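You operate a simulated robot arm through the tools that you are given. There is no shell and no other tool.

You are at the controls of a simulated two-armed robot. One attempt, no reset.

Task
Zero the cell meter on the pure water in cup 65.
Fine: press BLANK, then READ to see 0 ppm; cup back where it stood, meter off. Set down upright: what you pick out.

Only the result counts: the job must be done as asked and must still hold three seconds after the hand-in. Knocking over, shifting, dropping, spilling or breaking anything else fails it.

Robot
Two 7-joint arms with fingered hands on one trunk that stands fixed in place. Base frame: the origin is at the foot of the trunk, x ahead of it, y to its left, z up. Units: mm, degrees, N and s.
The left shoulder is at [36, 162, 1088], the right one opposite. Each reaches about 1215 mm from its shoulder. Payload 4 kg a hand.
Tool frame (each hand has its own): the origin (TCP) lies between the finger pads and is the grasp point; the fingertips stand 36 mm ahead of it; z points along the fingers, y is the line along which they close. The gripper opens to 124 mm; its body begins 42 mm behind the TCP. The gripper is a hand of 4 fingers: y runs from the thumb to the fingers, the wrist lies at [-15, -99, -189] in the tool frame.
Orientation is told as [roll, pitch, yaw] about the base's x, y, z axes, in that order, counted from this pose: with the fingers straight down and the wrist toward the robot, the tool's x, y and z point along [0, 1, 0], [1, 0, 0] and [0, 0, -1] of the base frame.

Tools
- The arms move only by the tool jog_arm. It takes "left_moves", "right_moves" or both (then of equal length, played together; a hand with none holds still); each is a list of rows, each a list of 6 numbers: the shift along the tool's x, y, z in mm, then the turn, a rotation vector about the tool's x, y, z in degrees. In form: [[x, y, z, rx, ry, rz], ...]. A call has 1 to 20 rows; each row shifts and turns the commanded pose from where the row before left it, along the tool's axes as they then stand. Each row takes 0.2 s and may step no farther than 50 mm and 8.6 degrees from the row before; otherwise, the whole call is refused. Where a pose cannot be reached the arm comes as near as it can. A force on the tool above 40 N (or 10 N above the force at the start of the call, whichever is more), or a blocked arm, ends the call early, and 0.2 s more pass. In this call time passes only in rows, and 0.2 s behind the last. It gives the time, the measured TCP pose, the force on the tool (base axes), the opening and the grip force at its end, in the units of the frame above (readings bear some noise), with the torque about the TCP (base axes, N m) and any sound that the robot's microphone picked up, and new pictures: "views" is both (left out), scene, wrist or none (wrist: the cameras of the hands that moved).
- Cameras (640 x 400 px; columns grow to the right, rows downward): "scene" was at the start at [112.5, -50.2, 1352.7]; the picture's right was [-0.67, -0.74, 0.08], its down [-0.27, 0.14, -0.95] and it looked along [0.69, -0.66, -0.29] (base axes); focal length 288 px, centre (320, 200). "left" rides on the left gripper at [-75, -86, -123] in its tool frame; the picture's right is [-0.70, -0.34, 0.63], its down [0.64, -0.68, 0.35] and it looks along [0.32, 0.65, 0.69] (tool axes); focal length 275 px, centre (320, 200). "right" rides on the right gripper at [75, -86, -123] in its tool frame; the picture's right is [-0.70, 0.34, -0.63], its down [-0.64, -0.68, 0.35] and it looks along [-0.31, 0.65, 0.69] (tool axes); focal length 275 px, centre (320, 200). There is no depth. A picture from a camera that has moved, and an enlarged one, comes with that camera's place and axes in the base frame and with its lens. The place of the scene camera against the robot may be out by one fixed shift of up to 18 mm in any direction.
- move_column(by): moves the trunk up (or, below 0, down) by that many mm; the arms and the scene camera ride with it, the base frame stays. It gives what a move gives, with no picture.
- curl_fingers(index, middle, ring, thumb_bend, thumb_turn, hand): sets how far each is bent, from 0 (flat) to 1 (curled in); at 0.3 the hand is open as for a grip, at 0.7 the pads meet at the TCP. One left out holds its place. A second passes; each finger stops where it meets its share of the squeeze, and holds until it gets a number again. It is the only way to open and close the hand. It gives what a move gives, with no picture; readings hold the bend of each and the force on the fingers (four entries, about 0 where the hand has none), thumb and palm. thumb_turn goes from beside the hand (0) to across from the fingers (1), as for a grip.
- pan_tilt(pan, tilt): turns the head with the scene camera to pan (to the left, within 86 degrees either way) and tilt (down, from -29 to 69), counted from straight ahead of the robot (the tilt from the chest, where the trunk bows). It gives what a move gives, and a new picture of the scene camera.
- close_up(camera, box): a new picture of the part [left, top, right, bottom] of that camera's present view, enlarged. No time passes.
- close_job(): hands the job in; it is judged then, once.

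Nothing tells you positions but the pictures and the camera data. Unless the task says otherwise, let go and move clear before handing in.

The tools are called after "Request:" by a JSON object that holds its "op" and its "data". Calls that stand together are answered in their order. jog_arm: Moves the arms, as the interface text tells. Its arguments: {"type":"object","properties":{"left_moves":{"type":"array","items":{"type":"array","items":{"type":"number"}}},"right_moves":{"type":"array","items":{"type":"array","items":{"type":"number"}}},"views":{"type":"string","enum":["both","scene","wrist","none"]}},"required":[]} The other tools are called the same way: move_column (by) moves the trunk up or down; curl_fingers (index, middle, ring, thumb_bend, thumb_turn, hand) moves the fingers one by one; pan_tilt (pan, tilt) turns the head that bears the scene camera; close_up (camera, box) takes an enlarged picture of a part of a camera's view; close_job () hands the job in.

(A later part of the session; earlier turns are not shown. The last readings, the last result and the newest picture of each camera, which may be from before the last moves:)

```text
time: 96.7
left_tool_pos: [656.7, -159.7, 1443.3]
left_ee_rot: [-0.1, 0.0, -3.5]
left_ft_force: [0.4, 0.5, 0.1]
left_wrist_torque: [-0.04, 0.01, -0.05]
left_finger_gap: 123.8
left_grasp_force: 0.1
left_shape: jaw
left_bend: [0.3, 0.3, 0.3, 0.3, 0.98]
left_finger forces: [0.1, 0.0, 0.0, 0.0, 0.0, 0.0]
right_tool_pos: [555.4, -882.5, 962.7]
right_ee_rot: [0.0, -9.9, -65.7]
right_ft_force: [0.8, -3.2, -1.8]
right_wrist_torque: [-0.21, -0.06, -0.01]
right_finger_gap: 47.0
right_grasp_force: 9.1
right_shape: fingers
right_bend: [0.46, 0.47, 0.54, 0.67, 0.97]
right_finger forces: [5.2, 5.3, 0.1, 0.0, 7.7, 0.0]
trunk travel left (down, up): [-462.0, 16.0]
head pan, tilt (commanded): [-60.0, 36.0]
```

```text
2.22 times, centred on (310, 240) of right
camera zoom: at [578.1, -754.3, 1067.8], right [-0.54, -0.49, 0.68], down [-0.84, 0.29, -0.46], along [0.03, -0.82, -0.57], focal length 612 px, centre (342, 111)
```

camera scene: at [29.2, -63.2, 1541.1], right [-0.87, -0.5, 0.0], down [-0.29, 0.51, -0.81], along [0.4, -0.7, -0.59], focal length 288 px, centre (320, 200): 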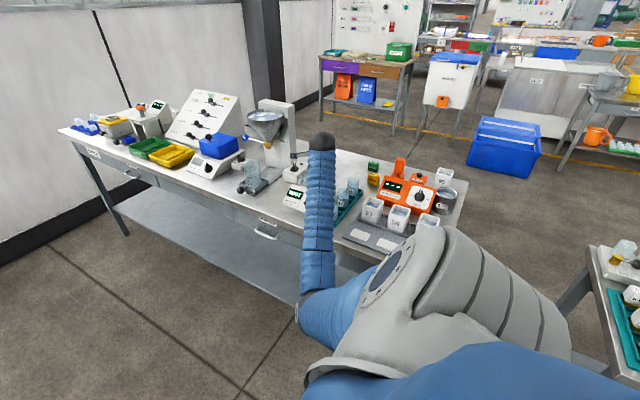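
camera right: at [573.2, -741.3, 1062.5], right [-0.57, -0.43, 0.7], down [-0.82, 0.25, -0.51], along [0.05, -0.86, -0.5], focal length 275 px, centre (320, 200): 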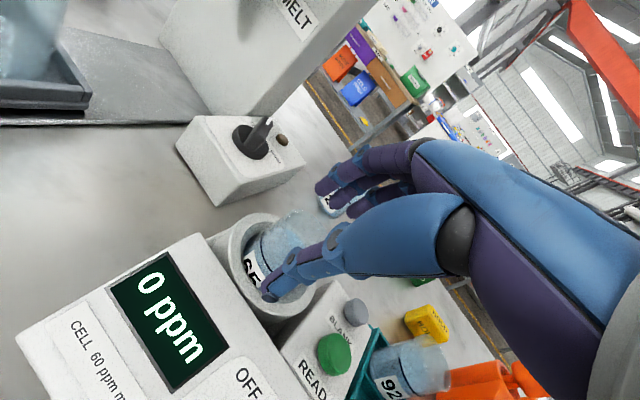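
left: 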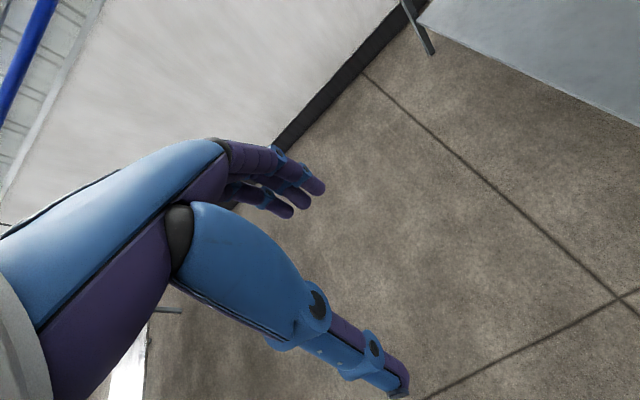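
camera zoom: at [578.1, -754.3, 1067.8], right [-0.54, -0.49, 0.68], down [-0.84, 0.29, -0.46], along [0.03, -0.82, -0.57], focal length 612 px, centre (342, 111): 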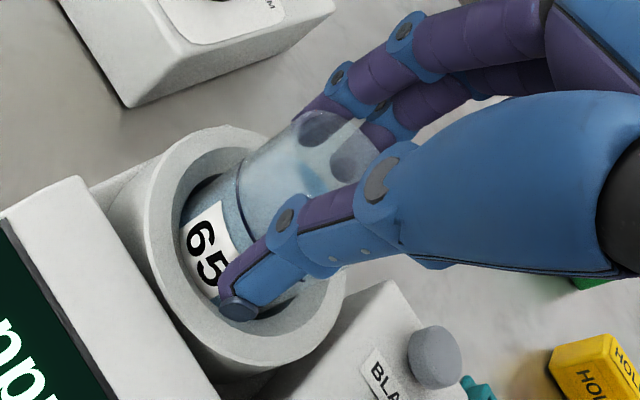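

The cup comes up; the bore shows a small side force (-3.2 N in y) as the cup wants to lean. I tilt the hand back toward -15° a degree at a time while lifting to relieve it.

Request:
{"op": "jog_arm", "data": {"right_moves": [[0, 0.7, -3.9, -1, 0, 0], [0, 0.8, -3.9, -1, 0, 0], [0, 0.8, -3.9, -1, 0, 0]], "views": "none"}}

Request:
{"op": "close_up", "data": {"camera": "right", "box": [190, 150, 430, 330]}}

```text
time: 97.5
left_tool_pos: [656.8, -159.2, 1445.1]
left_ee_rot: [0.0, 0.0, -3.5]
left_ft_force: [0.0, 0.2, -0.2]
left_wrist_torque: [-0.02, 0.02, 0.03]
left_finger_gap: 124.1
left_grasp_force: 0.1
left_shape: jaw
left_bend: [0.3, 0.3, 0.3, 0.3, 0.98]
left_finger forces: [0.0, 0.1, 0.0, 0.0, 0.0, 0.0]
right_tool_pos: [553.8, -882.2, 973.7]
right_ee_rot: [0.0, -13.1, -65.7]
right_ft_force: [-0.4, 0.7, -0.3]
right_wrist_torque: [0.02, 0.0, -0.01]
right_finger_gap: 46.0
right_grasp_force: 10.1
right_shape: fingers
right_bend: [0.47, 0.47, 0.54, 0.67, 0.97]
right_finger forces: [5.1, 5.0, 0.1, 0.0, 10.6, 0.1]
trunk travel left (down, up): [-462.0, 16.0]
head pan, tilt (commanded): [-60.0, 36.0]
```

```text
2.22 times, centred on (310, 240) of right
camera zoom: at [575.8, -749.0, 1074.2], right [-0.56, -0.46, 0.69], down [-0.83, 0.27, -0.49], along [0.04, -0.85, -0.53], focal length 612 px, centre (342, 111)
```

zoom: 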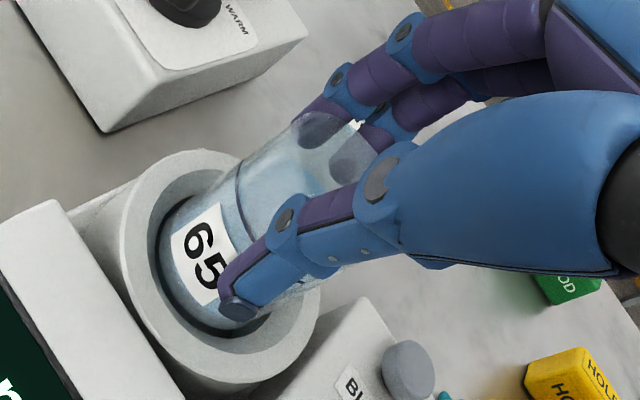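

The side force is gone. I continue lifting out with the last 2° of tilt.

Request:
{"op": "jog_arm", "data": {"right_moves": [[0, 0.9, -3.9, -1, 0, 0], [0, 1.0, -3.9, -1, 0, 0], [0, 1.3, -4.8, 0, 0, 0], [0, 1.3, -4.8, 0, 0, 0]], "views": "none"}}

Request:
{"op": "close_up", "data": {"camera": "right", "box": [190, 150, 430, 330]}}

```text
time: 98.5
left_tool_pos: [654.8, -158.9, 1444.1]
left_ee_rot: [0.1, -0.1, -3.5]
left_ft_force: [0.5, 0.5, -0.2]
left_wrist_torque: [-0.01, 0.01, -0.02]
left_finger_gap: 123.9
left_grasp_force: 0.1
left_shape: jaw
left_bend: [0.3, 0.3, 0.3, 0.3, 0.98]
left_finger forces: [0.0, 0.0, 0.0, 0.0, 0.0, 0.1]
right_tool_pos: [555.7, -882.7, 992.5]
right_ee_rot: [0.0, -15.0, -65.6]
right_ft_force: [0.1, -0.4, -1.2]
right_wrist_torque: [-0.02, 0.03, -0.03]
right_finger_gap: 46.2
right_grasp_force: 10.2
right_shape: fingers
right_bend: [0.47, 0.47, 0.54, 0.67, 0.97]
right_finger forces: [5.0, 5.0, 0.0, 0.0, 10.6, 0.1]
trunk travel left (down, up): [-462.0, 16.0]
head pan, tilt (commanded): [-60.0, 36.0]
```

```text
2.22 times, centred on (310, 240) of right
camera zoom: at [575.2, -746.4, 1088.8], right [-0.57, -0.44, 0.7], down [-0.82, 0.25, -0.51], along [0.05, -0.86, -0.5], focal length 612 px, centre (342, 111)
```

zoom: 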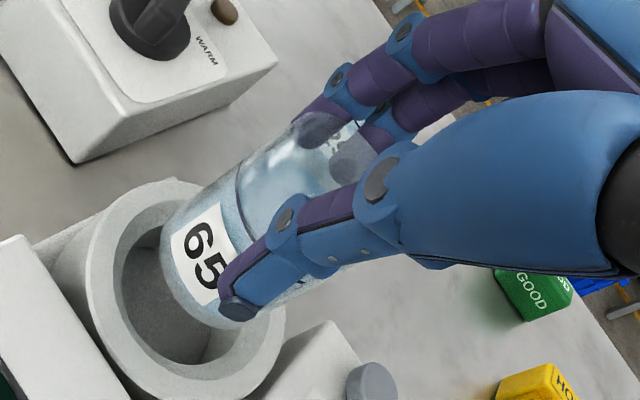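

The cup is out and hanging nearly upright with a 10 N grip; its base is about [11, -24] from the TCP in xy, the same as before. I lift it and carry it back to above its original place.

Request:
{"op": "jog_arm", "data": {"right_moves": [[0, 4.3, -16.1, 0, 0, 0], [0, 4.3, -16.1, 0, 0, 0], [0, 4.4, -16.1, 0, 0, 0]], "views": "none"}}

Request:
{"op": "jog_arm", "data": {"right_moves": [[-8, 8, 2.1, 0, 0, 0], [-13.6, 13.5, 3.6, 0, 0, 0], [-13.6, 13.5, 3.6, 0, 0, 0], [-13.6, 13.5, 3.6, 0, 0, 0], [-13.6, 13.5, 3.6, 0, 0, 0], [-13.6, 13.5, 3.6, 0, 0, 0], [-13.6, 13.5, 3.6, 0, 0, 0], [-13.6, 13.5, 3.6, 0, 0, 0], [-13.6, 13.5, 3.6, 0, 0, 0], [-13.6, 13.5, 3.6, 0, 0, 0], [-13.6, 13.4, 3.7, 0, 0, 0], [-13.6, 13.3, 3.7, 0, 0, 0]], "views": "wrist"}}

Request:
{"op": "close_up", "data": {"camera": "right", "box": [190, 150, 430, 330]}}

```text
time: 99.3
left_tool_pos: [656.8, -159.3, 1443.3]
left_ee_rot: [0.0, 0.0, -3.4]
left_ft_force: [0.0, 0.6, 0.2]
left_wrist_torque: [-0.01, 0.01, 0.0]
left_finger_gap: 123.8
left_grasp_force: 0.1
left_shape: jaw
left_bend: [0.3, 0.3, 0.3, 0.3, 0.98]
left_finger forces: [0.0, 0.1, 0.1, 0.0, 0.1, 0.1]
right_tool_pos: [554.2, -882.7, 1042.4]
right_ee_rot: [0.0, -15.0, -65.6]
right_ft_force: [0.1, 0.6, -0.4]
right_wrist_torque: [0.02, 0.03, -0.01]
right_finger_gap: 45.9
right_grasp_force: 10.1
right_shape: fingers
right_bend: [0.47, 0.47, 0.54, 0.67, 0.97]
right_finger forces: [5.1, 5.0, 0.1, 0.1, 10.6, 0.1]
trunk travel left (down, up): [-462.0, 16.0]
head pan, tilt (commanded): [-60.0, 36.0]
```

```text
time: 101.9
left_tool_pos: [657.0, -159.7, 1444.2]
left_ee_rot: [0.0, 0.0, -3.5]
left_ft_force: [0.9, 0.0, 0.3]
left_wrist_torque: [-0.03, 0.01, 0.02]
left_finger_gap: 123.9
left_grasp_force: 0.0
left_shape: jaw
left_bend: [0.3, 0.3, 0.3, 0.3, 0.98]
left_finger forces: [0.1, 0.0, 0.0, 0.0, 0.1, 0.0]
right_tool_pos: [479.1, -1095.0, 1042.6]
right_ee_rot: [0.0, -15.1, -65.5]
right_ft_force: [-0.4, -0.8, -0.5]
right_wrist_torque: [0.02, -0.02, -0.01]
right_finger_gap: 46.0
right_grasp_force: 9.7
right_shape: fingers
right_bend: [0.47, 0.47, 0.54, 0.67, 0.97]
right_finger forces: [5.1, 5.0, 0.0, 0.0, 10.5, 0.0]
trunk travel left (down, up): [-462.0, 16.0]
head pan, tilt (commanded): [-60.0, 36.0]
camera right: at [498.4, -959.6, 1138.5], right [-0.57, -0.44, 0.7], down [-0.82, 0.25, -0.51], along [0.05, -0.86, -0.5], focal length 275 px, centre (320, 200)
```

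right: 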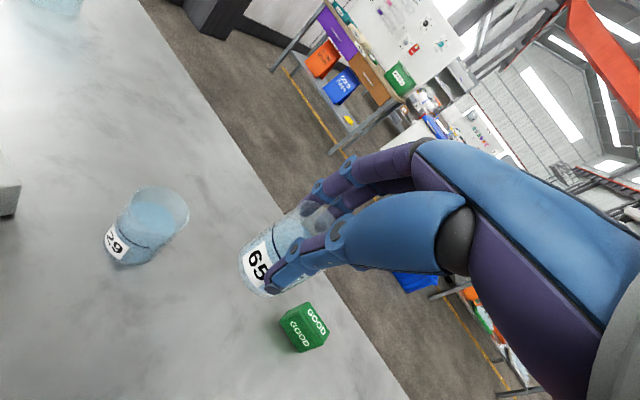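

```text
2.22 times, centred on (310, 240) of right
camera zoom: at [498.4, -959.6, 1138.5], right [-0.57, -0.44, 0.7], down [-0.82, 0.25, -0.51], along [0.05, -0.86, -0.5], focal length 612 px, centre (342, 111)
```

zoom: 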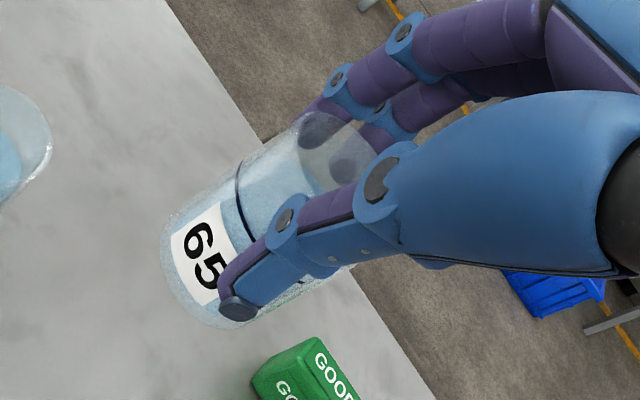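

Above the original spot. I descend 98 mm, then finish in small steps.

Request:
{"op": "jog_arm", "data": {"right_moves": [[0, -5.2, 19.3, 0, 0, 0], [0, -5.2, 19.3, 0, 0, 0], [0, -5.2, 19.3, 0, 0, 0], [0, -5.2, 19.3, 0, 0, 0], [0, -4.4, 16.4, 0, 0, 0]], "views": "wrist"}}

Request:
{"op": "close_up", "data": {"camera": "right", "box": [190, 150, 430, 330]}}

```text
time: 103.1
left_tool_pos: [656.2, -158.1, 1444.6]
left_ee_rot: [0.0, 0.0, -3.5]
left_ft_force: [-0.7, -0.3, -0.3]
left_wrist_torque: [0.02, 0.02, -0.02]
left_finger_gap: 123.5
left_grasp_force: 0.1
left_shape: jaw
left_bend: [0.3, 0.3, 0.3, 0.3, 0.98]
left_finger forces: [0.0, 0.1, 0.0, 0.0, 0.1, 0.0]
right_tool_pos: [478.2, -1094.2, 946.6]
right_ee_rot: [0.2, -15.0, -65.6]
right_ft_force: [-0.4, -0.7, -0.1]
right_wrist_torque: [0.0, -0.03, 0.03]
right_finger_gap: 45.7
right_grasp_force: 9.8
right_shape: fingers
right_bend: [0.47, 0.48, 0.54, 0.67, 0.97]
right_finger forces: [5.1, 5.0, 0.0, 0.1, 10.4, 0.1]
trunk travel left (down, up): [-462.0, 16.0]
head pan, tilt (commanded): [-60.0, 36.0]
camera right: at [497.7, -958.0, 1042.5], right [-0.57, -0.44, 0.7], down [-0.82, 0.25, -0.51], along [0.05, -0.86, -0.5], focal length 275 px, centre (320, 200)
```

right: 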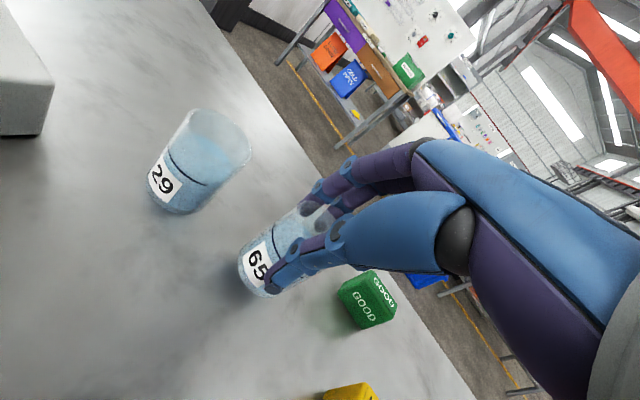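

```text
2.22 times, centred on (310, 240) of right
camera zoom: at [497.7, -958.0, 1042.5], right [-0.57, -0.44, 0.7], down [-0.82, 0.25, -0.51], along [0.05, -0.86, -0.5], focal length 612 px, centre (342, 111)
```

zoom: 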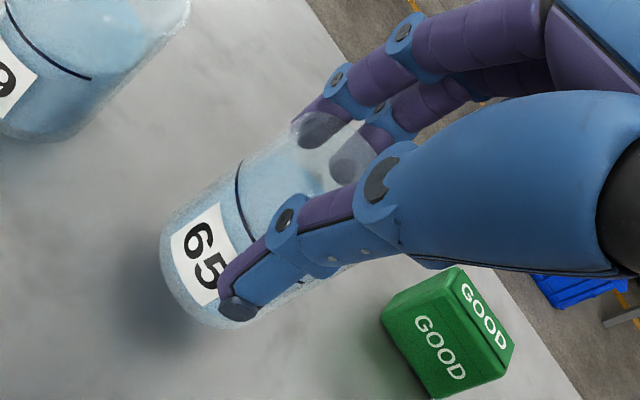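

Close to the bench (the shadow nearly meets the base). Small steps now.

Request:
{"op": "jog_arm", "data": {"right_moves": [[0, -0.8, 2.9, 0, 0, 0]], "views": "none"}}

Request:
{"op": "jog_arm", "data": {"right_moves": [[0, -0.5, 1.9, 0, 0, 0]], "views": "none"}}

Request:
{"op": "jog_arm", "data": {"right_moves": [[0, -0.4, 1.5, 0, 0, 0]], "views": "none"}}

Request:
{"op": "jog_arm", "data": {"right_moves": [[0, -0.3, 1.2, 0, 0, 0]], "views": "none"}}

```text
time: 103.5
left_tool_pos: [656.9, -159.2, 1443.6]
left_ee_rot: [0.0, -0.1, -3.5]
left_ft_force: [-0.4, 1.0, -1.0]
left_wrist_torque: [-0.02, -0.02, 0.02]
left_finger_gap: 123.9
left_grasp_force: 0.1
left_shape: jaw
left_bend: [0.3, 0.3, 0.3, 0.3, 0.98]
left_finger forces: [0.1, 0.0, 0.0, 0.0, 0.0, 0.0]
right_tool_pos: [477.9, -1094.4, 942.5]
right_ee_rot: [0.0, -15.0, -65.6]
right_ft_force: [0.4, -0.6, -1.3]
right_wrist_torque: [-0.02, 0.01, 0.03]
right_finger_gap: 45.7
right_grasp_force: 9.9
right_shape: fingers
right_bend: [0.47, 0.48, 0.54, 0.67, 0.97]
right_finger forces: [5.1, 5.0, 0.1, 0.0, 10.5, 0.0]
trunk travel left (down, up): [-462.0, 16.0]
head pan, tilt (commanded): [-60.0, 36.0]
```

```text
time: 103.9
left_tool_pos: [656.5, -158.7, 1443.5]
left_ee_rot: [0.0, -0.1, -3.5]
left_ft_force: [0.4, -0.4, 0.0]
left_wrist_torque: [0.01, -0.01, 0.0]
left_finger_gap: 124.0
left_grasp_force: 0.0
left_shape: jaw
left_bend: [0.3, 0.3, 0.3, 0.3, 0.98]
left_finger forces: [0.0, 0.1, 0.0, 0.0, 0.0, 0.0]
right_tool_pos: [477.4, -1095.3, 941.0]
right_ee_rot: [0.1, -14.8, -65.6]
right_ft_force: [-0.5, 0.4, -0.5]
right_wrist_torque: [0.03, 0.0, 0.0]
right_finger_gap: 46.1
right_grasp_force: 10.6
right_shape: fingers
right_bend: [0.47, 0.48, 0.54, 0.67, 0.97]
right_finger forces: [5.0, 5.0, 0.1, 0.0, 10.5, 0.0]
trunk travel left (down, up): [-462.0, 16.0]
head pan, tilt (commanded): [-60.0, 36.0]
```

```text
time: 104.3
left_tool_pos: [656.8, -161.0, 1442.3]
left_ee_rot: [0.0, 0.0, -3.5]
left_ft_force: [-1.6, 0.1, 0.5]
left_wrist_torque: [0.02, -0.03, -0.02]
left_finger_gap: 123.9
left_grasp_force: 0.1
left_shape: jaw
left_bend: [0.3, 0.3, 0.3, 0.3, 0.98]
left_finger forces: [0.0, 0.0, 0.0, 0.0, 0.0, 0.0]
right_tool_pos: [479.6, -1094.9, 939.3]
right_ee_rot: [0.0, -15.1, -65.6]
right_ft_force: [0.4, 0.4, -1.4]
right_wrist_torque: [0.01, -0.01, -0.01]
right_finger_gap: 45.9
right_grasp_force: 10.7
right_shape: fingers
right_bend: [0.47, 0.48, 0.54, 0.67, 0.97]
right_finger forces: [5.1, 5.0, 0.0, 0.1, 10.4, 0.0]
trunk travel left (down, up): [-462.0, 16.0]
head pan, tilt (commanded): [-60.0, 36.0]
```

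```text
time: 104.7
left_tool_pos: [655.0, -159.5, 1444.0]
left_ee_rot: [0.0, 0.0, -3.5]
left_ft_force: [-0.2, 0.5, -0.4]
left_wrist_torque: [0.05, 0.01, 0.0]
left_finger_gap: 123.9
left_grasp_force: 0.3
left_shape: jaw
left_bend: [0.3, 0.3, 0.3, 0.3, 0.98]
left_finger forces: [0.0, 0.1, 0.1, 0.1, 0.0, 0.0]
right_tool_pos: [478.3, -1094.9, 937.7]
right_ee_rot: [-0.1, -15.0, -65.5]
right_ft_force: [0.2, -0.5, -0.8]
right_wrist_torque: [-0.01, 0.05, -0.02]
right_finger_gap: 46.2
right_grasp_force: 9.8
right_shape: fingers
right_bend: [0.47, 0.48, 0.54, 0.67, 0.97]
right_finger forces: [5.1, 5.0, 0.0, 0.0, 10.4, 0.0]
trunk travel left (down, up): [-462.0, 16.0]
head pan, tilt (commanded): [-60.0, 36.0]
```

Still free at ~938 mm. A few more small steps.

Request:
{"op": "jog_arm", "data": {"right_moves": [[0, -0.4, 1.4, 0, 0, 0]], "views": "none"}}

Request:
{"op": "jog_arm", "data": {"right_moves": [[0, -0.4, 1.4, 0, 0, 0]], "views": "none"}}

Request:
{"op": "jog_arm", "data": {"right_moves": [[0, -0.3, 1.2, 0, 0, 0]], "views": "none"}}

Request:
{"op": "close_up", "data": {"camera": "right", "box": [190, 150, 430, 330]}}

```text
time: 105.1
left_tool_pos: [657.1, -160.4, 1444.7]
left_ee_rot: [0.0, 0.0, -3.5]
left_ft_force: [-0.2, 0.0, -0.8]
left_wrist_torque: [-0.02, 0.02, 0.02]
left_finger_gap: 124.1
left_grasp_force: 0.1
left_shape: jaw
left_bend: [0.3, 0.3, 0.3, 0.3, 0.98]
left_finger forces: [0.0, 0.0, 0.1, 0.0, 0.0, 0.0]
right_tool_pos: [478.1, -1095.3, 935.1]
right_ee_rot: [0.0, -15.0, -65.6]
right_ft_force: [-0.5, -0.2, -0.1]
right_wrist_torque: [0.03, -0.01, -0.03]
right_finger_gap: 46.2
right_grasp_force: 10.8
right_shape: fingers
right_bend: [0.47, 0.48, 0.54, 0.67, 0.97]
right_finger forces: [5.1, 5.0, 0.1, 0.1, 10.5, 0.0]
trunk travel left (down, up): [-462.0, 16.0]
head pan, tilt (commanded): [-60.0, 36.0]
```

```text
time: 105.5
left_tool_pos: [655.9, -159.6, 1444.1]
left_ee_rot: [-0.1, 0.1, -3.5]
left_ft_force: [-0.1, -0.3, 0.2]
left_wrist_torque: [0.0, 0.0, 0.03]
left_finger_gap: 123.8
left_grasp_force: 0.0
left_shape: jaw
left_bend: [0.3, 0.3, 0.3, 0.3, 0.98]
left_finger forces: [0.0, 0.0, 0.1, 0.0, 0.1, 0.1]
right_tool_pos: [478.0, -1094.2, 935.4]
right_ee_rot: [0.1, -15.0, -65.6]
right_ft_force: [-0.5, -0.6, -1.0]
right_wrist_torque: [0.01, 0.0, -0.02]
right_finger_gap: 46.1
right_grasp_force: 10.3
right_shape: fingers
right_bend: [0.47, 0.48, 0.54, 0.67, 0.97]
right_finger forces: [5.1, 5.0, 0.1, 0.0, 10.4, 0.1]
trunk travel left (down, up): [-462.0, 16.0]
head pan, tilt (commanded): [-60.0, 36.0]
```

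```text
time: 105.9
left_tool_pos: [656.5, -159.1, 1443.9]
left_ee_rot: [-0.1, 0.0, -3.5]
left_ft_force: [0.0, 0.1, 0.1]
left_wrist_torque: [0.0, 0.0, 0.01]
left_finger_gap: 123.7
left_grasp_force: 0.1
left_shape: jaw
left_bend: [0.3, 0.3, 0.3, 0.3, 0.98]
left_finger forces: [0.1, 0.0, 0.1, 0.0, 0.0, 0.0]
right_tool_pos: [478.0, -1093.6, 932.9]
right_ee_rot: [0.0, -15.0, -65.7]
right_ft_force: [0.7, -0.1, -0.7]
right_wrist_torque: [0.01, -0.02, 0.02]
right_finger_gap: 46.0
right_grasp_force: 10.3
right_shape: fingers
right_bend: [0.47, 0.48, 0.54, 0.67, 0.97]
right_finger forces: [5.1, 5.0, 0.0, 0.0, 10.6, 0.0]
trunk travel left (down, up): [-462.0, 16.0]
head pan, tilt (commanded): [-60.0, 36.0]
```

```text
2.22 times, centred on (310, 240) of right
camera zoom: at [498.2, -958.8, 1029.6], right [-0.57, -0.43, 0.7], down [-0.82, 0.25, -0.51], along [0.05, -0.86, -0.5], focal length 612 px, centre (342, 111)
```

zoom: 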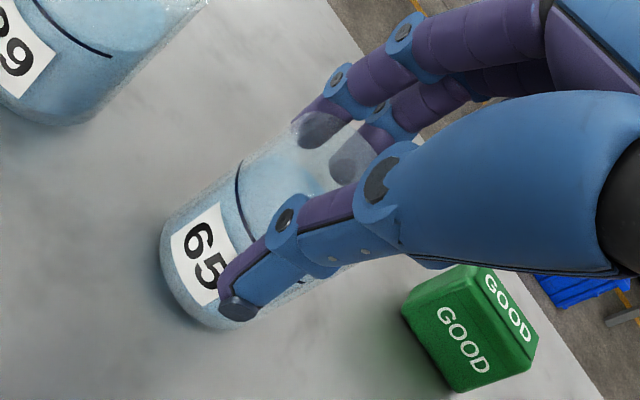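

The shadow is closing in on the base. Continue with ~1.3 mm steps.

Request:
{"op": "jog_arm", "data": {"right_moves": [[0, -0.35, 1.3, 0, 0, 0]], "views": "none"}}

Request:
{"op": "jog_arm", "data": {"right_moves": [[0, -0.35, 1.3, 0, 0, 0]], "views": "none"}}

Request:
{"op": "jog_arm", "data": {"right_moves": [[0, -0.35, 1.3, 0, 0, 0]], "views": "none"}}

```text
time: 106.3
left_tool_pos: [656.1, -159.5, 1443.9]
left_ee_rot: [0.0, 0.0, -3.4]
left_ft_force: [0.1, 0.7, -0.6]
left_wrist_torque: [0.0, -0.01, -0.02]
left_finger_gap: 123.8
left_grasp_force: 0.1
left_shape: jaw
left_bend: [0.3, 0.3, 0.3, 0.3, 0.98]
left_finger forces: [0.1, 0.0, 0.1, 0.0, 0.1, 0.0]
right_tool_pos: [477.9, -1093.5, 933.0]
right_ee_rot: [0.0, -14.9, -65.6]
right_ft_force: [0.6, 0.4, 2.3]
right_wrist_torque: [-0.12, -0.01, 0.04]
right_finger_gap: 45.8
right_grasp_force: 10.9
right_shape: fingers
right_bend: [0.47, 0.47, 0.54, 0.67, 0.97]
right_finger forces: [5.1, 5.0, 0.1, 0.0, 11.1, 0.0]
trunk travel left (down, up): [-462.0, 16.0]
head pan, tilt (commanded): [-60.0, 36.0]
```

```text
time: 106.7
left_tool_pos: [655.5, -158.2, 1445.2]
left_ee_rot: [-0.1, 0.1, -3.6]
left_ft_force: [0.1, -0.2, -0.6]
left_wrist_torque: [0.03, -0.04, 0.0]
left_finger_gap: 124.1
left_grasp_force: 0.0
left_shape: jaw
left_bend: [0.3, 0.3, 0.3, 0.3, 0.98]
left_finger forces: [0.0, 0.1, 0.0, 0.1, 0.0, 0.1]
right_tool_pos: [477.8, -1094.6, 931.8]
right_ee_rot: [0.0, -15.1, -65.6]
right_ft_force: [0.7, 1.5, 5.6]
right_wrist_torque: [-0.19, -0.11, 0.01]
right_finger_gap: 45.9
right_grasp_force: 10.7
right_shape: fingers
right_bend: [0.47, 0.47, 0.54, 0.67, 0.97]
right_finger forces: [5.3, 5.0, 0.0, 0.1, 11.5, 0.1]
trunk travel left (down, up): [-462.0, 16.0]
head pan, tilt (commanded): [-60.0, 36.0]
```

```text
time: 107.1
left_tool_pos: [655.6, -159.0, 1444.9]
left_ee_rot: [0.1, -0.1, -3.6]
left_ft_force: [-0.1, 0.1, -0.9]
left_wrist_torque: [0.01, 0.0, -0.04]
left_finger_gap: 123.8
left_grasp_force: 0.0
left_shape: jaw
left_bend: [0.3, 0.3, 0.3, 0.3, 0.98]
left_finger forces: [0.1, 0.0, 0.0, 0.0, 0.0, 0.0]
right_tool_pos: [477.7, -1094.3, 930.4]
right_ee_rot: [0.0, -15.1, -65.6]
right_ft_force: [0.6, 2.7, 10.8]
right_wrist_torque: [-0.26, -0.18, 0.06]
right_finger_gap: 46.2
right_grasp_force: 11.3
right_shape: fingers
right_bend: [0.47, 0.47, 0.54, 0.67, 0.97]
right_finger forces: [5.0, 4.8, 0.1, 0.0, 12.6, 0.1]
trunk travel left (down, up): [-462.0, 16.0]
head pan, tilt (commanded): [-60.0, 36.0]
```

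Touchdown at about 932 mm (force rose to 10.8 N). I back off 1.2 mm, then release gently.

Request:
{"op": "jog_arm", "data": {"right_moves": [[0, 0.35, -1.3, 0, 0, 0]], "views": "none"}}

Request:
{"op": "curl_fingers", "data": {"hand": "right", "index": 0.475, "middle": 0.48, "ring": 0.5, "thumb_bend": 0.675}}

Request:
{"op": "curl_fingers", "data": {"hand": "right", "index": 0.44, "middle": 0.445, "ring": 0.44, "thumb_bend": 0.65}}

Request:
{"op": "close_up", "data": {"camera": "right", "box": [190, 150, 430, 330]}}

```text
time: 107.5
left_tool_pos: [656.8, -157.9, 1445.3]
left_ee_rot: [0.0, -0.1, -3.4]
left_ft_force: [-0.1, -0.2, -0.4]
left_wrist_torque: [0.0, 0.0, 0.0]
left_finger_gap: 123.8
left_grasp_force: 0.1
left_shape: jaw
left_bend: [0.3, 0.3, 0.3, 0.3, 0.98]
left_finger forces: [0.1, 0.1, 0.0, 0.0, 0.0, 0.1]
right_tool_pos: [479.2, -1094.4, 932.3]
right_ee_rot: [0.0, -15.1, -65.5]
right_ft_force: [0.4, 1.4, 8.1]
right_wrist_torque: [-0.21, -0.11, 0.06]
right_finger_gap: 45.9
right_grasp_force: 10.4
right_shape: fingers
right_bend: [0.47, 0.47, 0.54, 0.67, 0.97]
right_finger forces: [5.0, 4.8, 0.1, 0.1, 12.2, 0.0]
trunk travel left (down, up): [-462.0, 16.0]
head pan, tilt (commanded): [-60.0, 36.0]
```

```text
time: 108.5
left_tool_pos: [656.0, -159.7, 1444.2]
left_ee_rot: [-0.1, 0.1, -3.5]
left_ft_force: [-0.5, -0.6, 0.0]
left_wrist_torque: [0.0, -0.01, -0.01]
left_finger_gap: 124.1
left_grasp_force: 0.0
left_shape: jaw
left_bend: [0.3, 0.3, 0.3, 0.3, 0.98]
left_finger forces: [0.0, 0.0, 0.0, 0.0, 0.0, 0.0]
right_tool_pos: [478.1, -1095.6, 930.8]
right_ee_rot: [0.0, -15.0, -65.5]
right_ft_force: [0.5, 0.4, 4.3]
right_wrist_torque: [-0.11, -0.06, 0.02]
right_finger_gap: 47.5
right_grasp_force: 5.5
right_shape: fingers
right_bend: [0.45, 0.46, 0.5, 0.66, 0.97]
right_finger forces: [2.2, 2.9, 0.0, 0.1, 5.3, 0.1]
trunk travel left (down, up): [-462.0, 16.0]
head pan, tilt (commanded): [-60.0, 36.0]
```

```text
time: 109.5
left_tool_pos: [657.2, -159.5, 1443.7]
left_ee_rot: [0.0, -0.1, -3.5]
left_ft_force: [-0.2, 0.1, -0.3]
left_wrist_torque: [-0.01, -0.03, -0.01]
left_finger_gap: 124.0
left_grasp_force: 0.2
left_shape: jaw
left_bend: [0.3, 0.3, 0.3, 0.3, 0.98]
left_finger forces: [0.0, 0.1, 0.1, 0.1, 0.0, 0.0]
right_tool_pos: [477.8, -1095.2, 930.8]
right_ee_rot: [0.1, -15.1, -65.8]
right_ft_force: [0.7, 0.5, 0.0]
right_wrist_torque: [0.02, 0.04, -0.01]
right_finger_gap: 49.6
right_grasp_force: 1.0
right_shape: fingers
right_bend: [0.44, 0.44, 0.44, 0.65, 0.97]
right_finger forces: [0.4, 0.3, 0.0, 0.0, 0.8, 0.1]
trunk travel left (down, up): [-462.0, 16.0]
head pan, tilt (commanded): [-60.0, 36.0]
```

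```text
2.22 times, centred on (310, 240) of right
camera zoom: at [498.4, -959.2, 1027.3], right [-0.57, -0.44, 0.7], down [-0.82, 0.25, -0.51], along [0.05, -0.86, -0.5], focal length 612 px, centre (342, 111)
```

zoom: 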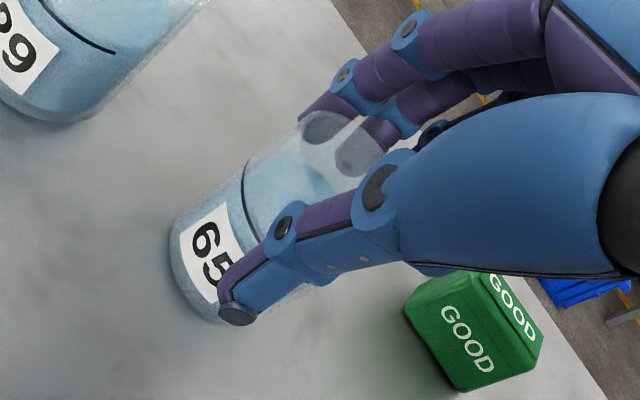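

The cup stands on the bench with almost no grip left. I open the hand fully and check before lifting.

Request:
{"op": "curl_fingers", "data": {"hand": "right", "index": 0.34, "middle": 0.34, "ring": 0.34, "thumb_bend": 0.56}}

Request:
{"op": "close_up", "data": {"camera": "right", "box": [190, 150, 430, 330]}}

```text
time: 110.5
left_tool_pos: [657.1, -158.9, 1445.4]
left_ee_rot: [-0.1, 0.0, -3.5]
left_ft_force: [0.3, 0.2, -0.6]
left_wrist_torque: [0.02, 0.04, 0.02]
left_finger_gap: 123.9
left_grasp_force: 0.0
left_shape: jaw
left_bend: [0.3, 0.3, 0.3, 0.3, 0.98]
left_finger forces: [0.0, 0.0, 0.1, 0.0, 0.1, 0.2]
right_tool_pos: [478.3, -1095.3, 930.7]
right_ee_rot: [0.0, -15.0, -65.6]
right_ft_force: [-0.3, 0.5, -0.2]
right_wrist_torque: [0.02, -0.04, -0.03]
right_finger_gap: 77.7
right_grasp_force: 0.2
right_shape: fingers
right_bend: [0.34, 0.34, 0.34, 0.56, 0.97]
right_finger forces: [0.1, 0.0, 0.0, 0.0, 0.1, 0.0]
trunk travel left (down, up): [-462.0, 16.0]
head pan, tilt (commanded): [-60.0, 36.0]
```

```text
2.22 times, centred on (310, 240) of right
camera zoom: at [498.3, -959.2, 1027.4], right [-0.57, -0.44, 0.7], down [-0.82, 0.25, -0.51], along [0.05, -0.86, -0.5], focal length 612 px, centre (342, 111)
```

zoom: 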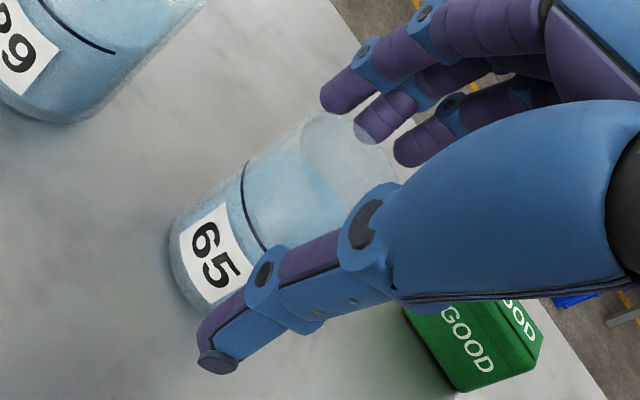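

Now lift straight up 78 mm to the same hover pose I used at the start, to compare the cup's place with the original picture.

Request:
{"op": "jog_arm", "data": {"right_moves": [[0, 2.6, -9.7, 0, 0, 0], [0, 5.2, -19.3, 0, 0, 0], [0, 5.2, -19.3, 0, 0, 0], [0, 5.2, -19.3, 0, 0, 0], [0, 2.1, -7.7, 0, 0, 0]], "views": "wrist"}}

Request:
{"op": "close_up", "data": {"camera": "right", "box": [160, 230, 320, 350]}}

```text
time: 111.7
left_tool_pos: [656.2, -159.5, 1442.4]
left_ee_rot: [-0.1, 0.0, -3.4]
left_ft_force: [-0.1, 0.0, -0.1]
left_wrist_torque: [0.02, 0.04, -0.01]
left_finger_gap: 123.9
left_grasp_force: 0.2
left_shape: jaw
left_bend: [0.3, 0.3, 0.3, 0.3, 0.98]
left_finger forces: [0.0, 0.1, 0.1, 0.0, 0.0, 0.0]
right_tool_pos: [477.1, -1096.6, 1008.2]
right_ee_rot: [0.0, -15.0, -65.7]
right_ft_force: [-0.3, 0.1, 0.0]
right_wrist_torque: [0.0, 0.01, 0.0]
right_finger_gap: 77.8
right_grasp_force: 0.1
right_shape: fingers
right_bend: [0.34, 0.34, 0.34, 0.56, 0.97]
right_finger forces: [0.0, 0.1, 0.1, 0.0, 0.0, 0.0]
trunk travel left (down, up): [-462.0, 16.0]
head pan, tilt (commanded): [-60.0, 36.0]
camera right: at [497.0, -959.7, 1104.6], right [-0.57, -0.43, 0.7], down [-0.82, 0.25, -0.51], along [0.05, -0.86, -0.5], focal length 275 px, centre (320, 200)
```

right: 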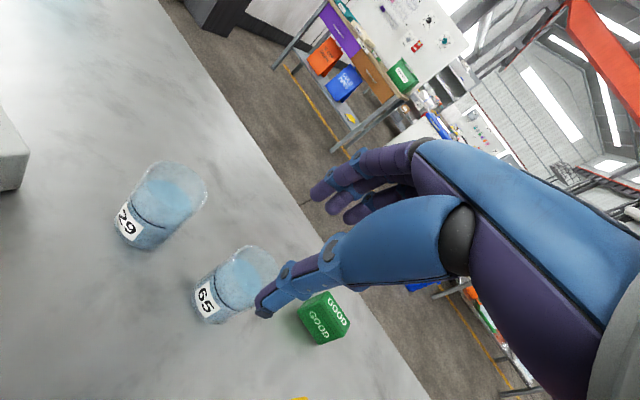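

```text
3.33 times, centred on (240, 290) of right
camera zoom: at [497.0, -959.7, 1104.6], right [-0.57, -0.43, 0.7], down [-0.82, 0.25, -0.51], along [0.05, -0.86, -0.5], focal length 918 px, centre (587, -100)
```

zoom: 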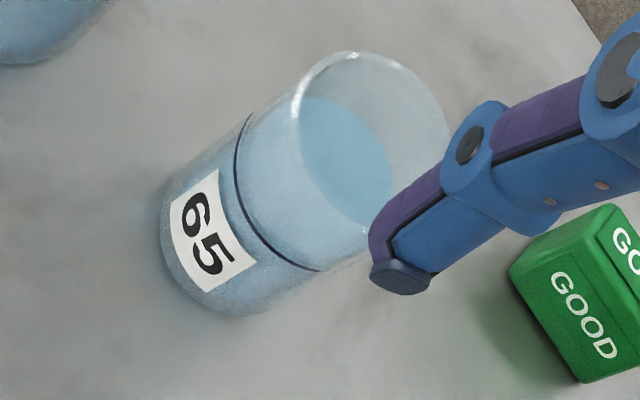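

Cup 65 is back within ~3 mm of where it stood, upright. Now the meter must go off: I tuck the fingers, set the thumb to 0.5 and move back to the knob, this time on its -x side.

Request:
{"op": "curl_fingers", "data": {"hand": "right", "thumb_bend": 0.4}}

Request:
{"op": "curl_fingers", "data": {"hand": "right", "index": 1.0, "middle": 1.0, "ring": 1.0}}

Request:
{"op": "curl_fingers", "data": {"hand": "right", "thumb_bend": 0.5}}

Request:
{"op": "jog_arm", "data": {"right_moves": [[15, -27.2, -7.8, 0, 0, 0], [15, -27.2, -7.8, 0, 0, 0], [15, -27.2, -7.8, 0, 0, 0], [15, -27.2, -7.8, 0, 0, 0], [15, -27.2, -7.8, 0, 0, 0], [15, -27.2, -7.8, 0, 0, 0], [15, -27.2, -7.8, 0, 0, 0], [15, -27.2, -7.8, 0, 0, 0]], "views": "both"}}

Request:
{"op": "close_up", "data": {"camera": "right", "box": [120, 180, 360, 380]}}

```text
time: 112.7
left_tool_pos: [656.7, -160.0, 1443.3]
left_ee_rot: [0.0, 0.1, -3.4]
left_ft_force: [0.2, -0.5, 0.2]
left_wrist_torque: [-0.03, -0.03, 0.01]
left_finger_gap: 124.0
left_grasp_force: 0.0
left_shape: jaw
left_bend: [0.3, 0.3, 0.3, 0.3, 0.98]
left_finger forces: [0.0, 0.0, 0.1, 0.1, 0.1, 0.1]
right_tool_pos: [476.2, -1096.3, 1008.8]
right_ee_rot: [0.0, -14.9, -65.6]
right_ft_force: [-0.8, 0.1, 0.0]
right_wrist_torque: [0.02, 0.0, -0.02]
right_finger_gap: 102.2
right_grasp_force: 0.0
right_shape: fingers
right_bend: [0.34, 0.34, 0.34, 0.4, 0.97]
right_finger forces: [0.1, 0.0, 0.0, 0.0, 0.0, 0.0]
trunk travel left (down, up): [-462.0, 16.0]
head pan, tilt (commanded): [-60.0, 36.0]
```

```text
time: 113.7
left_tool_pos: [656.1, -159.5, 1443.8]
left_ee_rot: [0.0, 0.0, -3.4]
left_ft_force: [-0.1, -0.1, -0.2]
left_wrist_torque: [0.0, 0.0, -0.01]
left_finger_gap: 124.1
left_grasp_force: 0.0
left_shape: jaw
left_bend: [0.3, 0.3, 0.3, 0.3, 0.98]
left_finger forces: [0.0, 0.0, 0.0, 0.0, 0.0, 0.0]
right_tool_pos: [476.1, -1096.4, 1008.5]
right_ee_rot: [0.0, -15.0, -65.5]
right_ft_force: [0.5, -0.2, -0.3]
right_wrist_torque: [0.0, -0.02, 0.01]
right_finger_gap: 74.7
right_grasp_force: 0.1
right_shape: fingers
right_bend: [1.0, 1.0, 1.0, 0.4, 0.97]
right_finger forces: [0.0, 0.0, 0.0, 0.1, 0.1, 0.0]
trunk travel left (down, up): [-462.0, 16.0]
head pan, tilt (commanded): [-60.0, 36.0]
```

```text
time: 114.7
left_tool_pos: [656.7, -159.4, 1444.1]
left_ee_rot: [0.0, 0.0, -3.5]
left_ft_force: [0.7, 0.0, 0.5]
left_wrist_torque: [0.02, 0.02, 0.01]
left_finger_gap: 123.9
left_grasp_force: 0.1
left_shape: jaw
left_bend: [0.3, 0.3, 0.3, 0.3, 0.98]
left_finger forces: [0.0, 0.0, 0.0, 0.0, 0.1, 0.0]
right_tool_pos: [476.0, -1094.8, 1008.8]
right_ee_rot: [0.0, -15.0, -65.5]
right_ft_force: [-0.4, 0.1, -0.4]
right_wrist_torque: [0.0, 0.01, -0.02]
right_finger_gap: 71.4
right_grasp_force: 0.0
right_shape: fingers
right_bend: [1.0, 1.0, 1.0, 0.49, 0.97]
right_finger forces: [0.0, 0.0, 0.0, 0.0, 0.0, 0.1]
trunk travel left (down, up): [-462.0, 16.0]
head pan, tilt (commanded): [-60.0, 36.0]
```

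```text
time: 116.5
left_tool_pos: [655.5, -157.9, 1444.2]
left_ee_rot: [0.0, 0.0, -3.5]
left_ft_force: [-0.1, 0.0, -0.4]
left_wrist_torque: [0.0, 0.02, -0.01]
left_finger_gap: 123.8
left_grasp_force: 0.0
left_shape: jaw
left_bend: [0.3, 0.3, 0.3, 0.3, 0.98]
left_finger forces: [0.1, 0.0, 0.1, 0.0, 0.1, 0.0]
right_tool_pos: [495.0, -837.4, 1013.0]
right_ee_rot: [0.0, -15.0, -65.6]
right_ft_force: [0.6, 0.8, 0.8]
right_wrist_torque: [-0.01, 0.02, -0.03]
right_finger_gap: 71.4
right_grasp_force: 0.1
right_shape: fingers
right_bend: [1.0, 1.0, 1.0, 0.49, 0.97]
right_finger forces: [0.0, 0.0, 0.0, 0.1, 0.0, 0.0]
trunk travel left (down, up): [-462.0, 16.0]
head pan, tilt (commanded): [-60.0, 36.0]
camera scene: at [29.4, -62.3, 1541.2], right [-0.87, -0.5, 0.0], down [-0.29, 0.51, -0.81], along [0.4, -0.7, -0.59], focal length 288 px, centre (320, 200)
camera right: at [515.4, -702.1, 1109.6], right [-0.57, -0.43, 0.7], down [-0.82, 0.25, -0.51], along [0.04, -0.86, -0.5], focal length 275 px, centre (320, 200)
```

scene: 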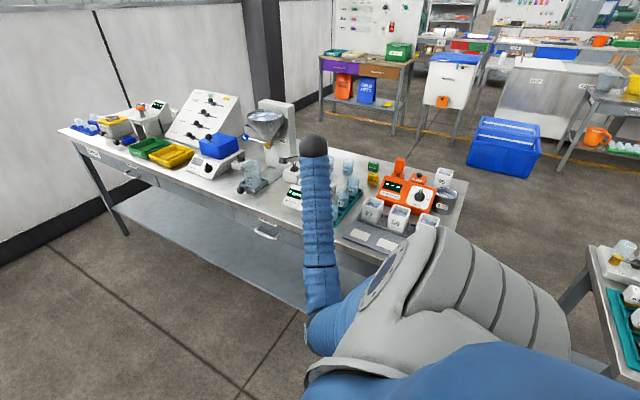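
right: 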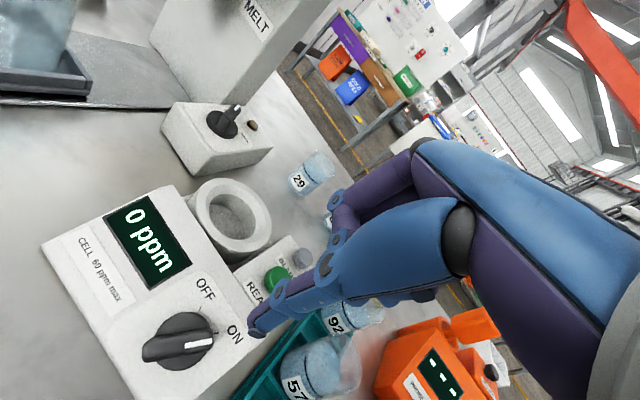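

```text
2.00 times, centred on (240, 280) of right
camera zoom: at [515.4, -702.1, 1109.6], right [-0.57, -0.43, 0.7], down [-0.82, 0.25, -0.51], along [0.04, -0.86, -0.5], focal length 551 px, centre (480, 40)
```

zoom: 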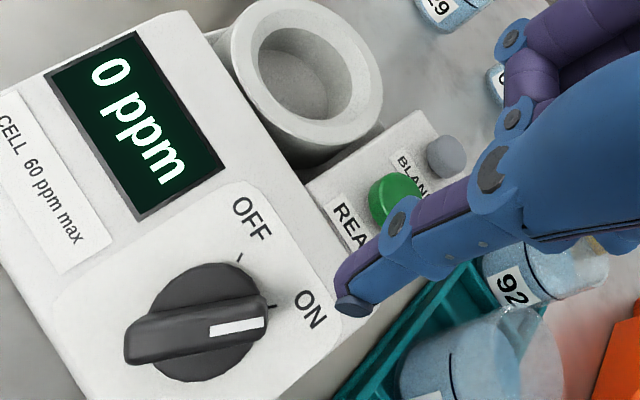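

The reading still shows 0 ppm. The thumb is on the knob's -x side; I move a bit further in -x and descend most of the way, then check.

Request:
{"op": "jog_arm", "data": {"right_moves": [[-4.4, -6, 21.7, 0, 0, 0], [-4.3, -5.9, 21.7, 0, 0, 0]], "views": "wrist"}}

Request:
{"op": "close_up", "data": {"camera": "right", "box": [140, 200, 340, 380]}}

```text
time: 117.1
left_tool_pos: [656.3, -158.4, 1443.2]
left_ee_rot: [0.1, 0.0, -3.5]
left_ft_force: [-0.1, 0.4, 0.0]
left_wrist_torque: [0.0, -0.02, 0.0]
left_finger_gap: 124.1
left_grasp_force: 0.2
left_shape: jaw
left_bend: [0.3, 0.3, 0.3, 0.3, 0.98]
left_finger forces: [0.1, 0.1, 0.1, 0.0, 0.0, 0.0]
right_tool_pos: [486.4, -842.3, 966.1]
right_ee_rot: [0.0, -15.0, -65.5]
right_ft_force: [0.7, 0.4, -0.2]
right_wrist_torque: [0.0, 0.03, -0.01]
right_finger_gap: 71.2
right_grasp_force: 0.1
right_shape: fingers
right_bend: [1.0, 1.0, 1.0, 0.49, 0.97]
right_finger forces: [0.0, 0.0, 0.0, 0.0, 0.0, 0.1]
trunk travel left (down, up): [-462.0, 16.0]
head pan, tilt (commanded): [-60.0, 36.0]
camera right: at [506.6, -705.7, 1062.8], right [-0.57, -0.44, 0.7], down [-0.82, 0.25, -0.51], along [0.05, -0.86, -0.5], focal length 275 px, centre (320, 200)
```

right: 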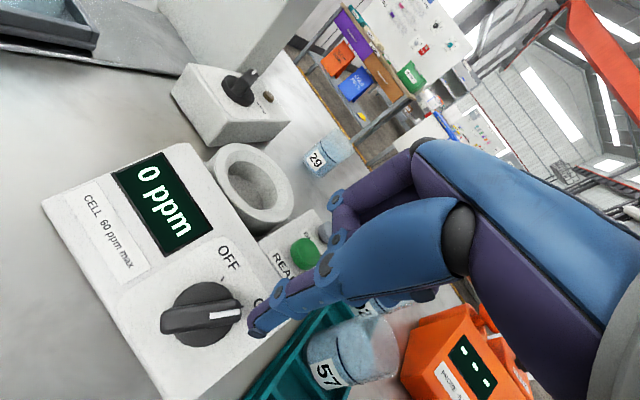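

```text
2.22 times, centred on (240, 290) of right
camera zoom: at [506.6, -705.7, 1062.8], right [-0.57, -0.44, 0.7], down [-0.82, 0.25, -0.51], along [0.05, -0.86, -0.5], focal length 612 px, centre (498, 0)
```

zoom: 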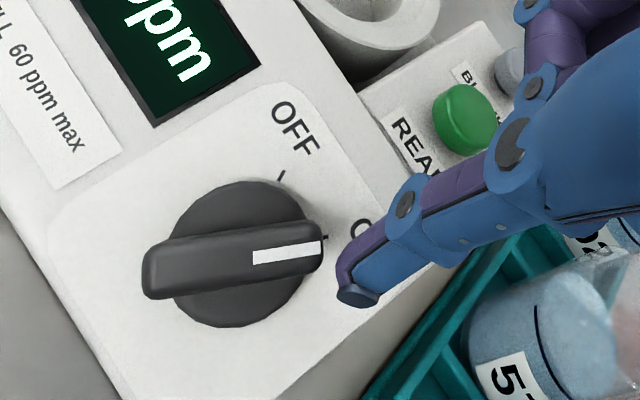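

Clear of the bar. I lower the thumb to bar height beside the ON end.

Request:
{"op": "jog_arm", "data": {"right_moves": [[0.8, -5.1, 12.1, 0, 0, 0], [3.64, 1.6, 0.43, 0, 0, 0]], "views": "wrist"}}

Request:
{"op": "close_up", "data": {"camera": "right", "box": [140, 200, 340, 380]}}

```text
time: 117.7
left_tool_pos: [656.0, -158.1, 1445.4]
left_ee_rot: [0.0, 0.0, -3.5]
left_ft_force: [-0.1, -1.0, -0.2]
left_wrist_torque: [0.04, 0.01, -0.02]
left_finger_gap: 124.1
left_grasp_force: 0.0
left_shape: jaw
left_bend: [0.3, 0.3, 0.3, 0.3, 0.98]
left_finger forces: [0.0, 0.0, 0.1, 0.0, 0.0, 0.0]
right_tool_pos: [489.2, -840.8, 954.1]
right_ee_rot: [0.1, -15.0, -65.6]
right_ft_force: [-3.3, -0.2, 3.0]
right_wrist_torque: [0.04, 0.18, 0.16]
right_finger_gap: 71.8
right_grasp_force: 1.9
right_shape: fingers
right_bend: [1.0, 1.0, 1.0, 0.49, 0.99]
right_finger forces: [0.1, 0.0, 0.0, 0.0, 4.0, 0.0]
trunk travel left (down, up): [-462.0, 16.0]
head pan, tilt (commanded): [-60.0, 36.0]
camera right: at [509.4, -704.9, 1050.6], right [-0.57, -0.43, 0.7], down [-0.82, 0.25, -0.51], along [0.04, -0.86, -0.5], focal length 275 px, centre (320, 200)
```

right: 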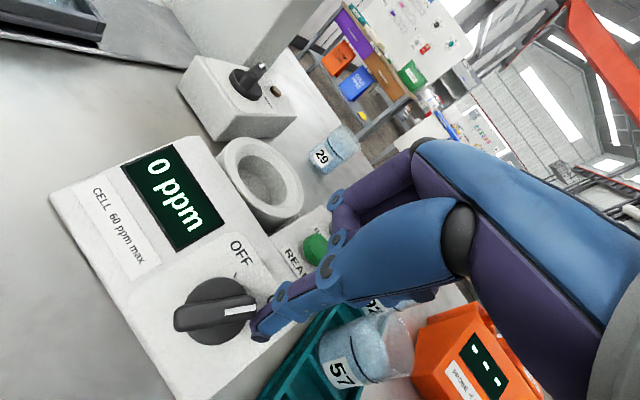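

```text
2.22 times, centred on (240, 290) of right
camera zoom: at [509.4, -704.9, 1050.6], right [-0.57, -0.43, 0.7], down [-0.82, 0.25, -0.51], along [0.04, -0.86, -0.5], focal length 612 px, centre (498, 0)
```

zoom: 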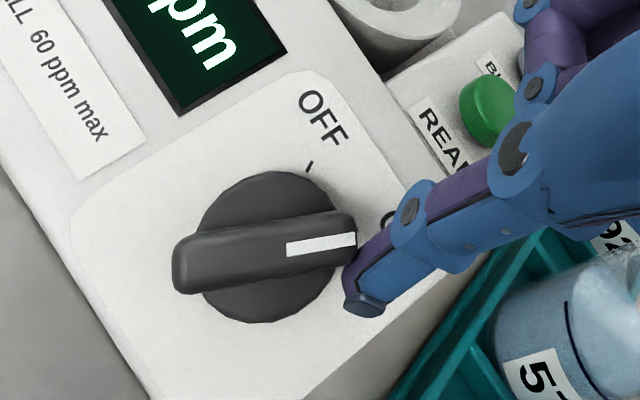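

The thumb meets the bar's end face rather than its side. I back off, slide ~9 mm down-slope, and approach again.

Request:
{"op": "jog_arm", "data": {"right_moves": [[-6.4, -2.8, -0.75, 0, 0, 0], [3.1, -8, 2.9, 0, 0, 0]], "views": "wrist"}}

Request:
{"op": "close_up", "data": {"camera": "right", "box": [140, 200, 340, 380]}}

```text
time: 118.3
left_tool_pos: [656.8, -157.7, 1443.2]
left_ee_rot: [0.1, 0.0, -3.5]
left_ft_force: [-0.4, 0.2, 0.6]
left_wrist_torque: [-0.03, 0.05, 0.01]
left_finger_gap: 123.8
left_grasp_force: 0.0
left_shape: jaw
left_bend: [0.3, 0.3, 0.3, 0.3, 0.98]
left_finger forces: [0.0, 0.0, 0.1, 0.0, 0.1, 0.0]
right_tool_pos: [483.1, -833.5, 951.2]
right_ee_rot: [0.0, -14.9, -65.6]
right_ft_force: [0.0, -0.6, 1.1]
right_wrist_torque: [-0.01, 0.03, 0.01]
right_finger_gap: 71.5
right_grasp_force: 0.2
right_shape: fingers
right_bend: [1.0, 1.0, 1.0, 0.49, 0.97]
right_finger forces: [0.0, 0.0, 0.0, 0.0, 0.1, 0.0]
trunk travel left (down, up): [-462.0, 16.0]
head pan, tilt (commanded): [-60.0, 36.0]
camera right: at [503.4, -696.7, 1046.6], right [-0.57, -0.43, 0.7], down [-0.82, 0.25, -0.51], along [0.05, -0.86, -0.5], focal length 275 px, centre (320, 200)
```

right: 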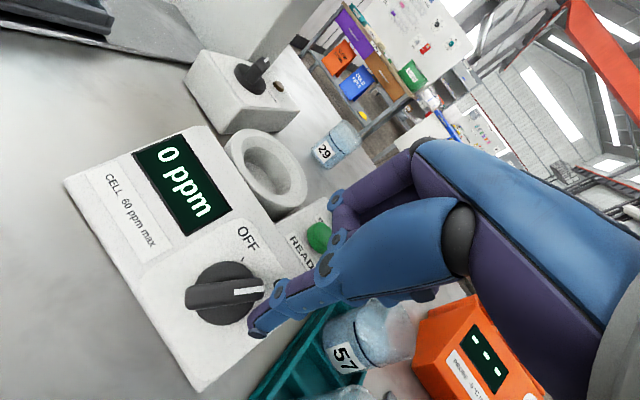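

```text
2.22 times, centred on (240, 290) of right
camera zoom: at [503.4, -696.7, 1046.6], right [-0.57, -0.43, 0.7], down [-0.82, 0.25, -0.51], along [0.05, -0.86, -0.5], focal length 612 px, centre (498, 0)
```

zoom: 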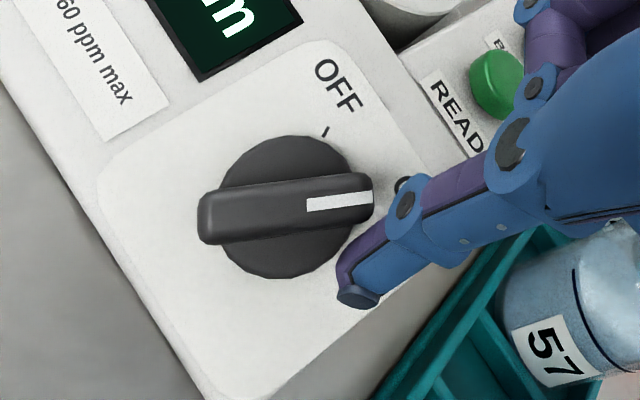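

Now the thumb is below the bar's side. I push toward +x.

Request:
{"op": "jog_arm", "data": {"right_moves": [[3.64, 1.6, 0.43, 0, 0, 0], [3.64, 1.6, 0.43, 0, 0, 0], [3.64, 1.6, 0.43, 0, 0, 0]], "views": "wrist"}}

Request:
{"op": "close_up", "data": {"camera": "right", "box": [140, 200, 340, 380]}}

```text
time: 119.1
left_tool_pos: [656.7, -160.3, 1444.0]
left_ee_rot: [0.1, 0.0, -3.6]
left_ft_force: [0.2, -0.4, -0.4]
left_wrist_torque: [0.03, -0.07, 0.01]
left_finger_gap: 123.9
left_grasp_force: 0.1
left_shape: jaw
left_bend: [0.3, 0.3, 0.3, 0.3, 0.98]
left_finger forces: [0.0, 0.0, 0.0, 0.1, 0.0, 0.0]
right_tool_pos: [494.6, -833.2, 950.3]
right_ee_rot: [0.0, -14.9, -65.6]
right_ft_force: [-0.8, -1.0, 0.2]
right_wrist_torque: [-0.02, 0.03, 0.02]
right_finger_gap: 71.3
right_grasp_force: 0.7
right_shape: fingers
right_bend: [1.0, 1.0, 1.0, 0.49, 0.98]
right_finger forces: [0.1, 0.0, 0.0, 0.0, 1.3, 0.0]
trunk travel left (down, up): [-462.0, 16.0]
head pan, tilt (commanded): [-60.0, 36.0]
camera right: at [515.3, -697.5, 1046.8], right [-0.57, -0.44, 0.7], down [-0.82, 0.25, -0.51], along [0.05, -0.86, -0.5], focal length 275 px, centre (320, 200)
```

right: 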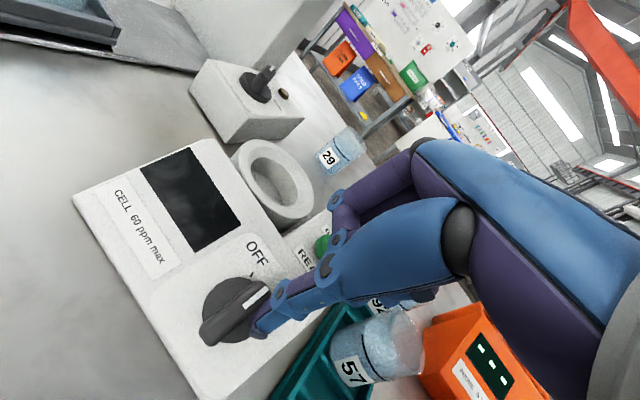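

```text
2.22 times, centred on (240, 290) of right
camera zoom: at [515.3, -697.5, 1046.8], right [-0.57, -0.44, 0.7], down [-0.82, 0.25, -0.51], along [0.05, -0.86, -0.5], focal length 612 px, centre (498, 0)
```

zoom: 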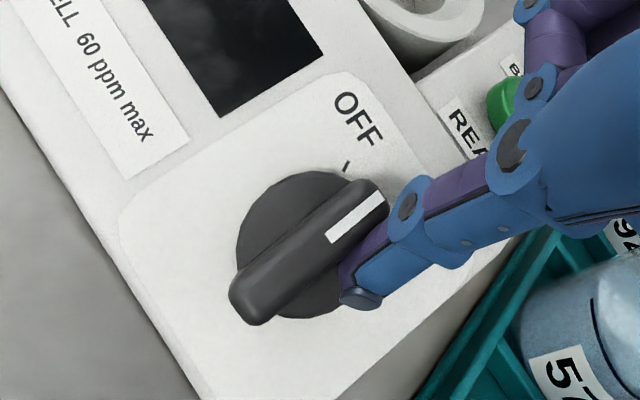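

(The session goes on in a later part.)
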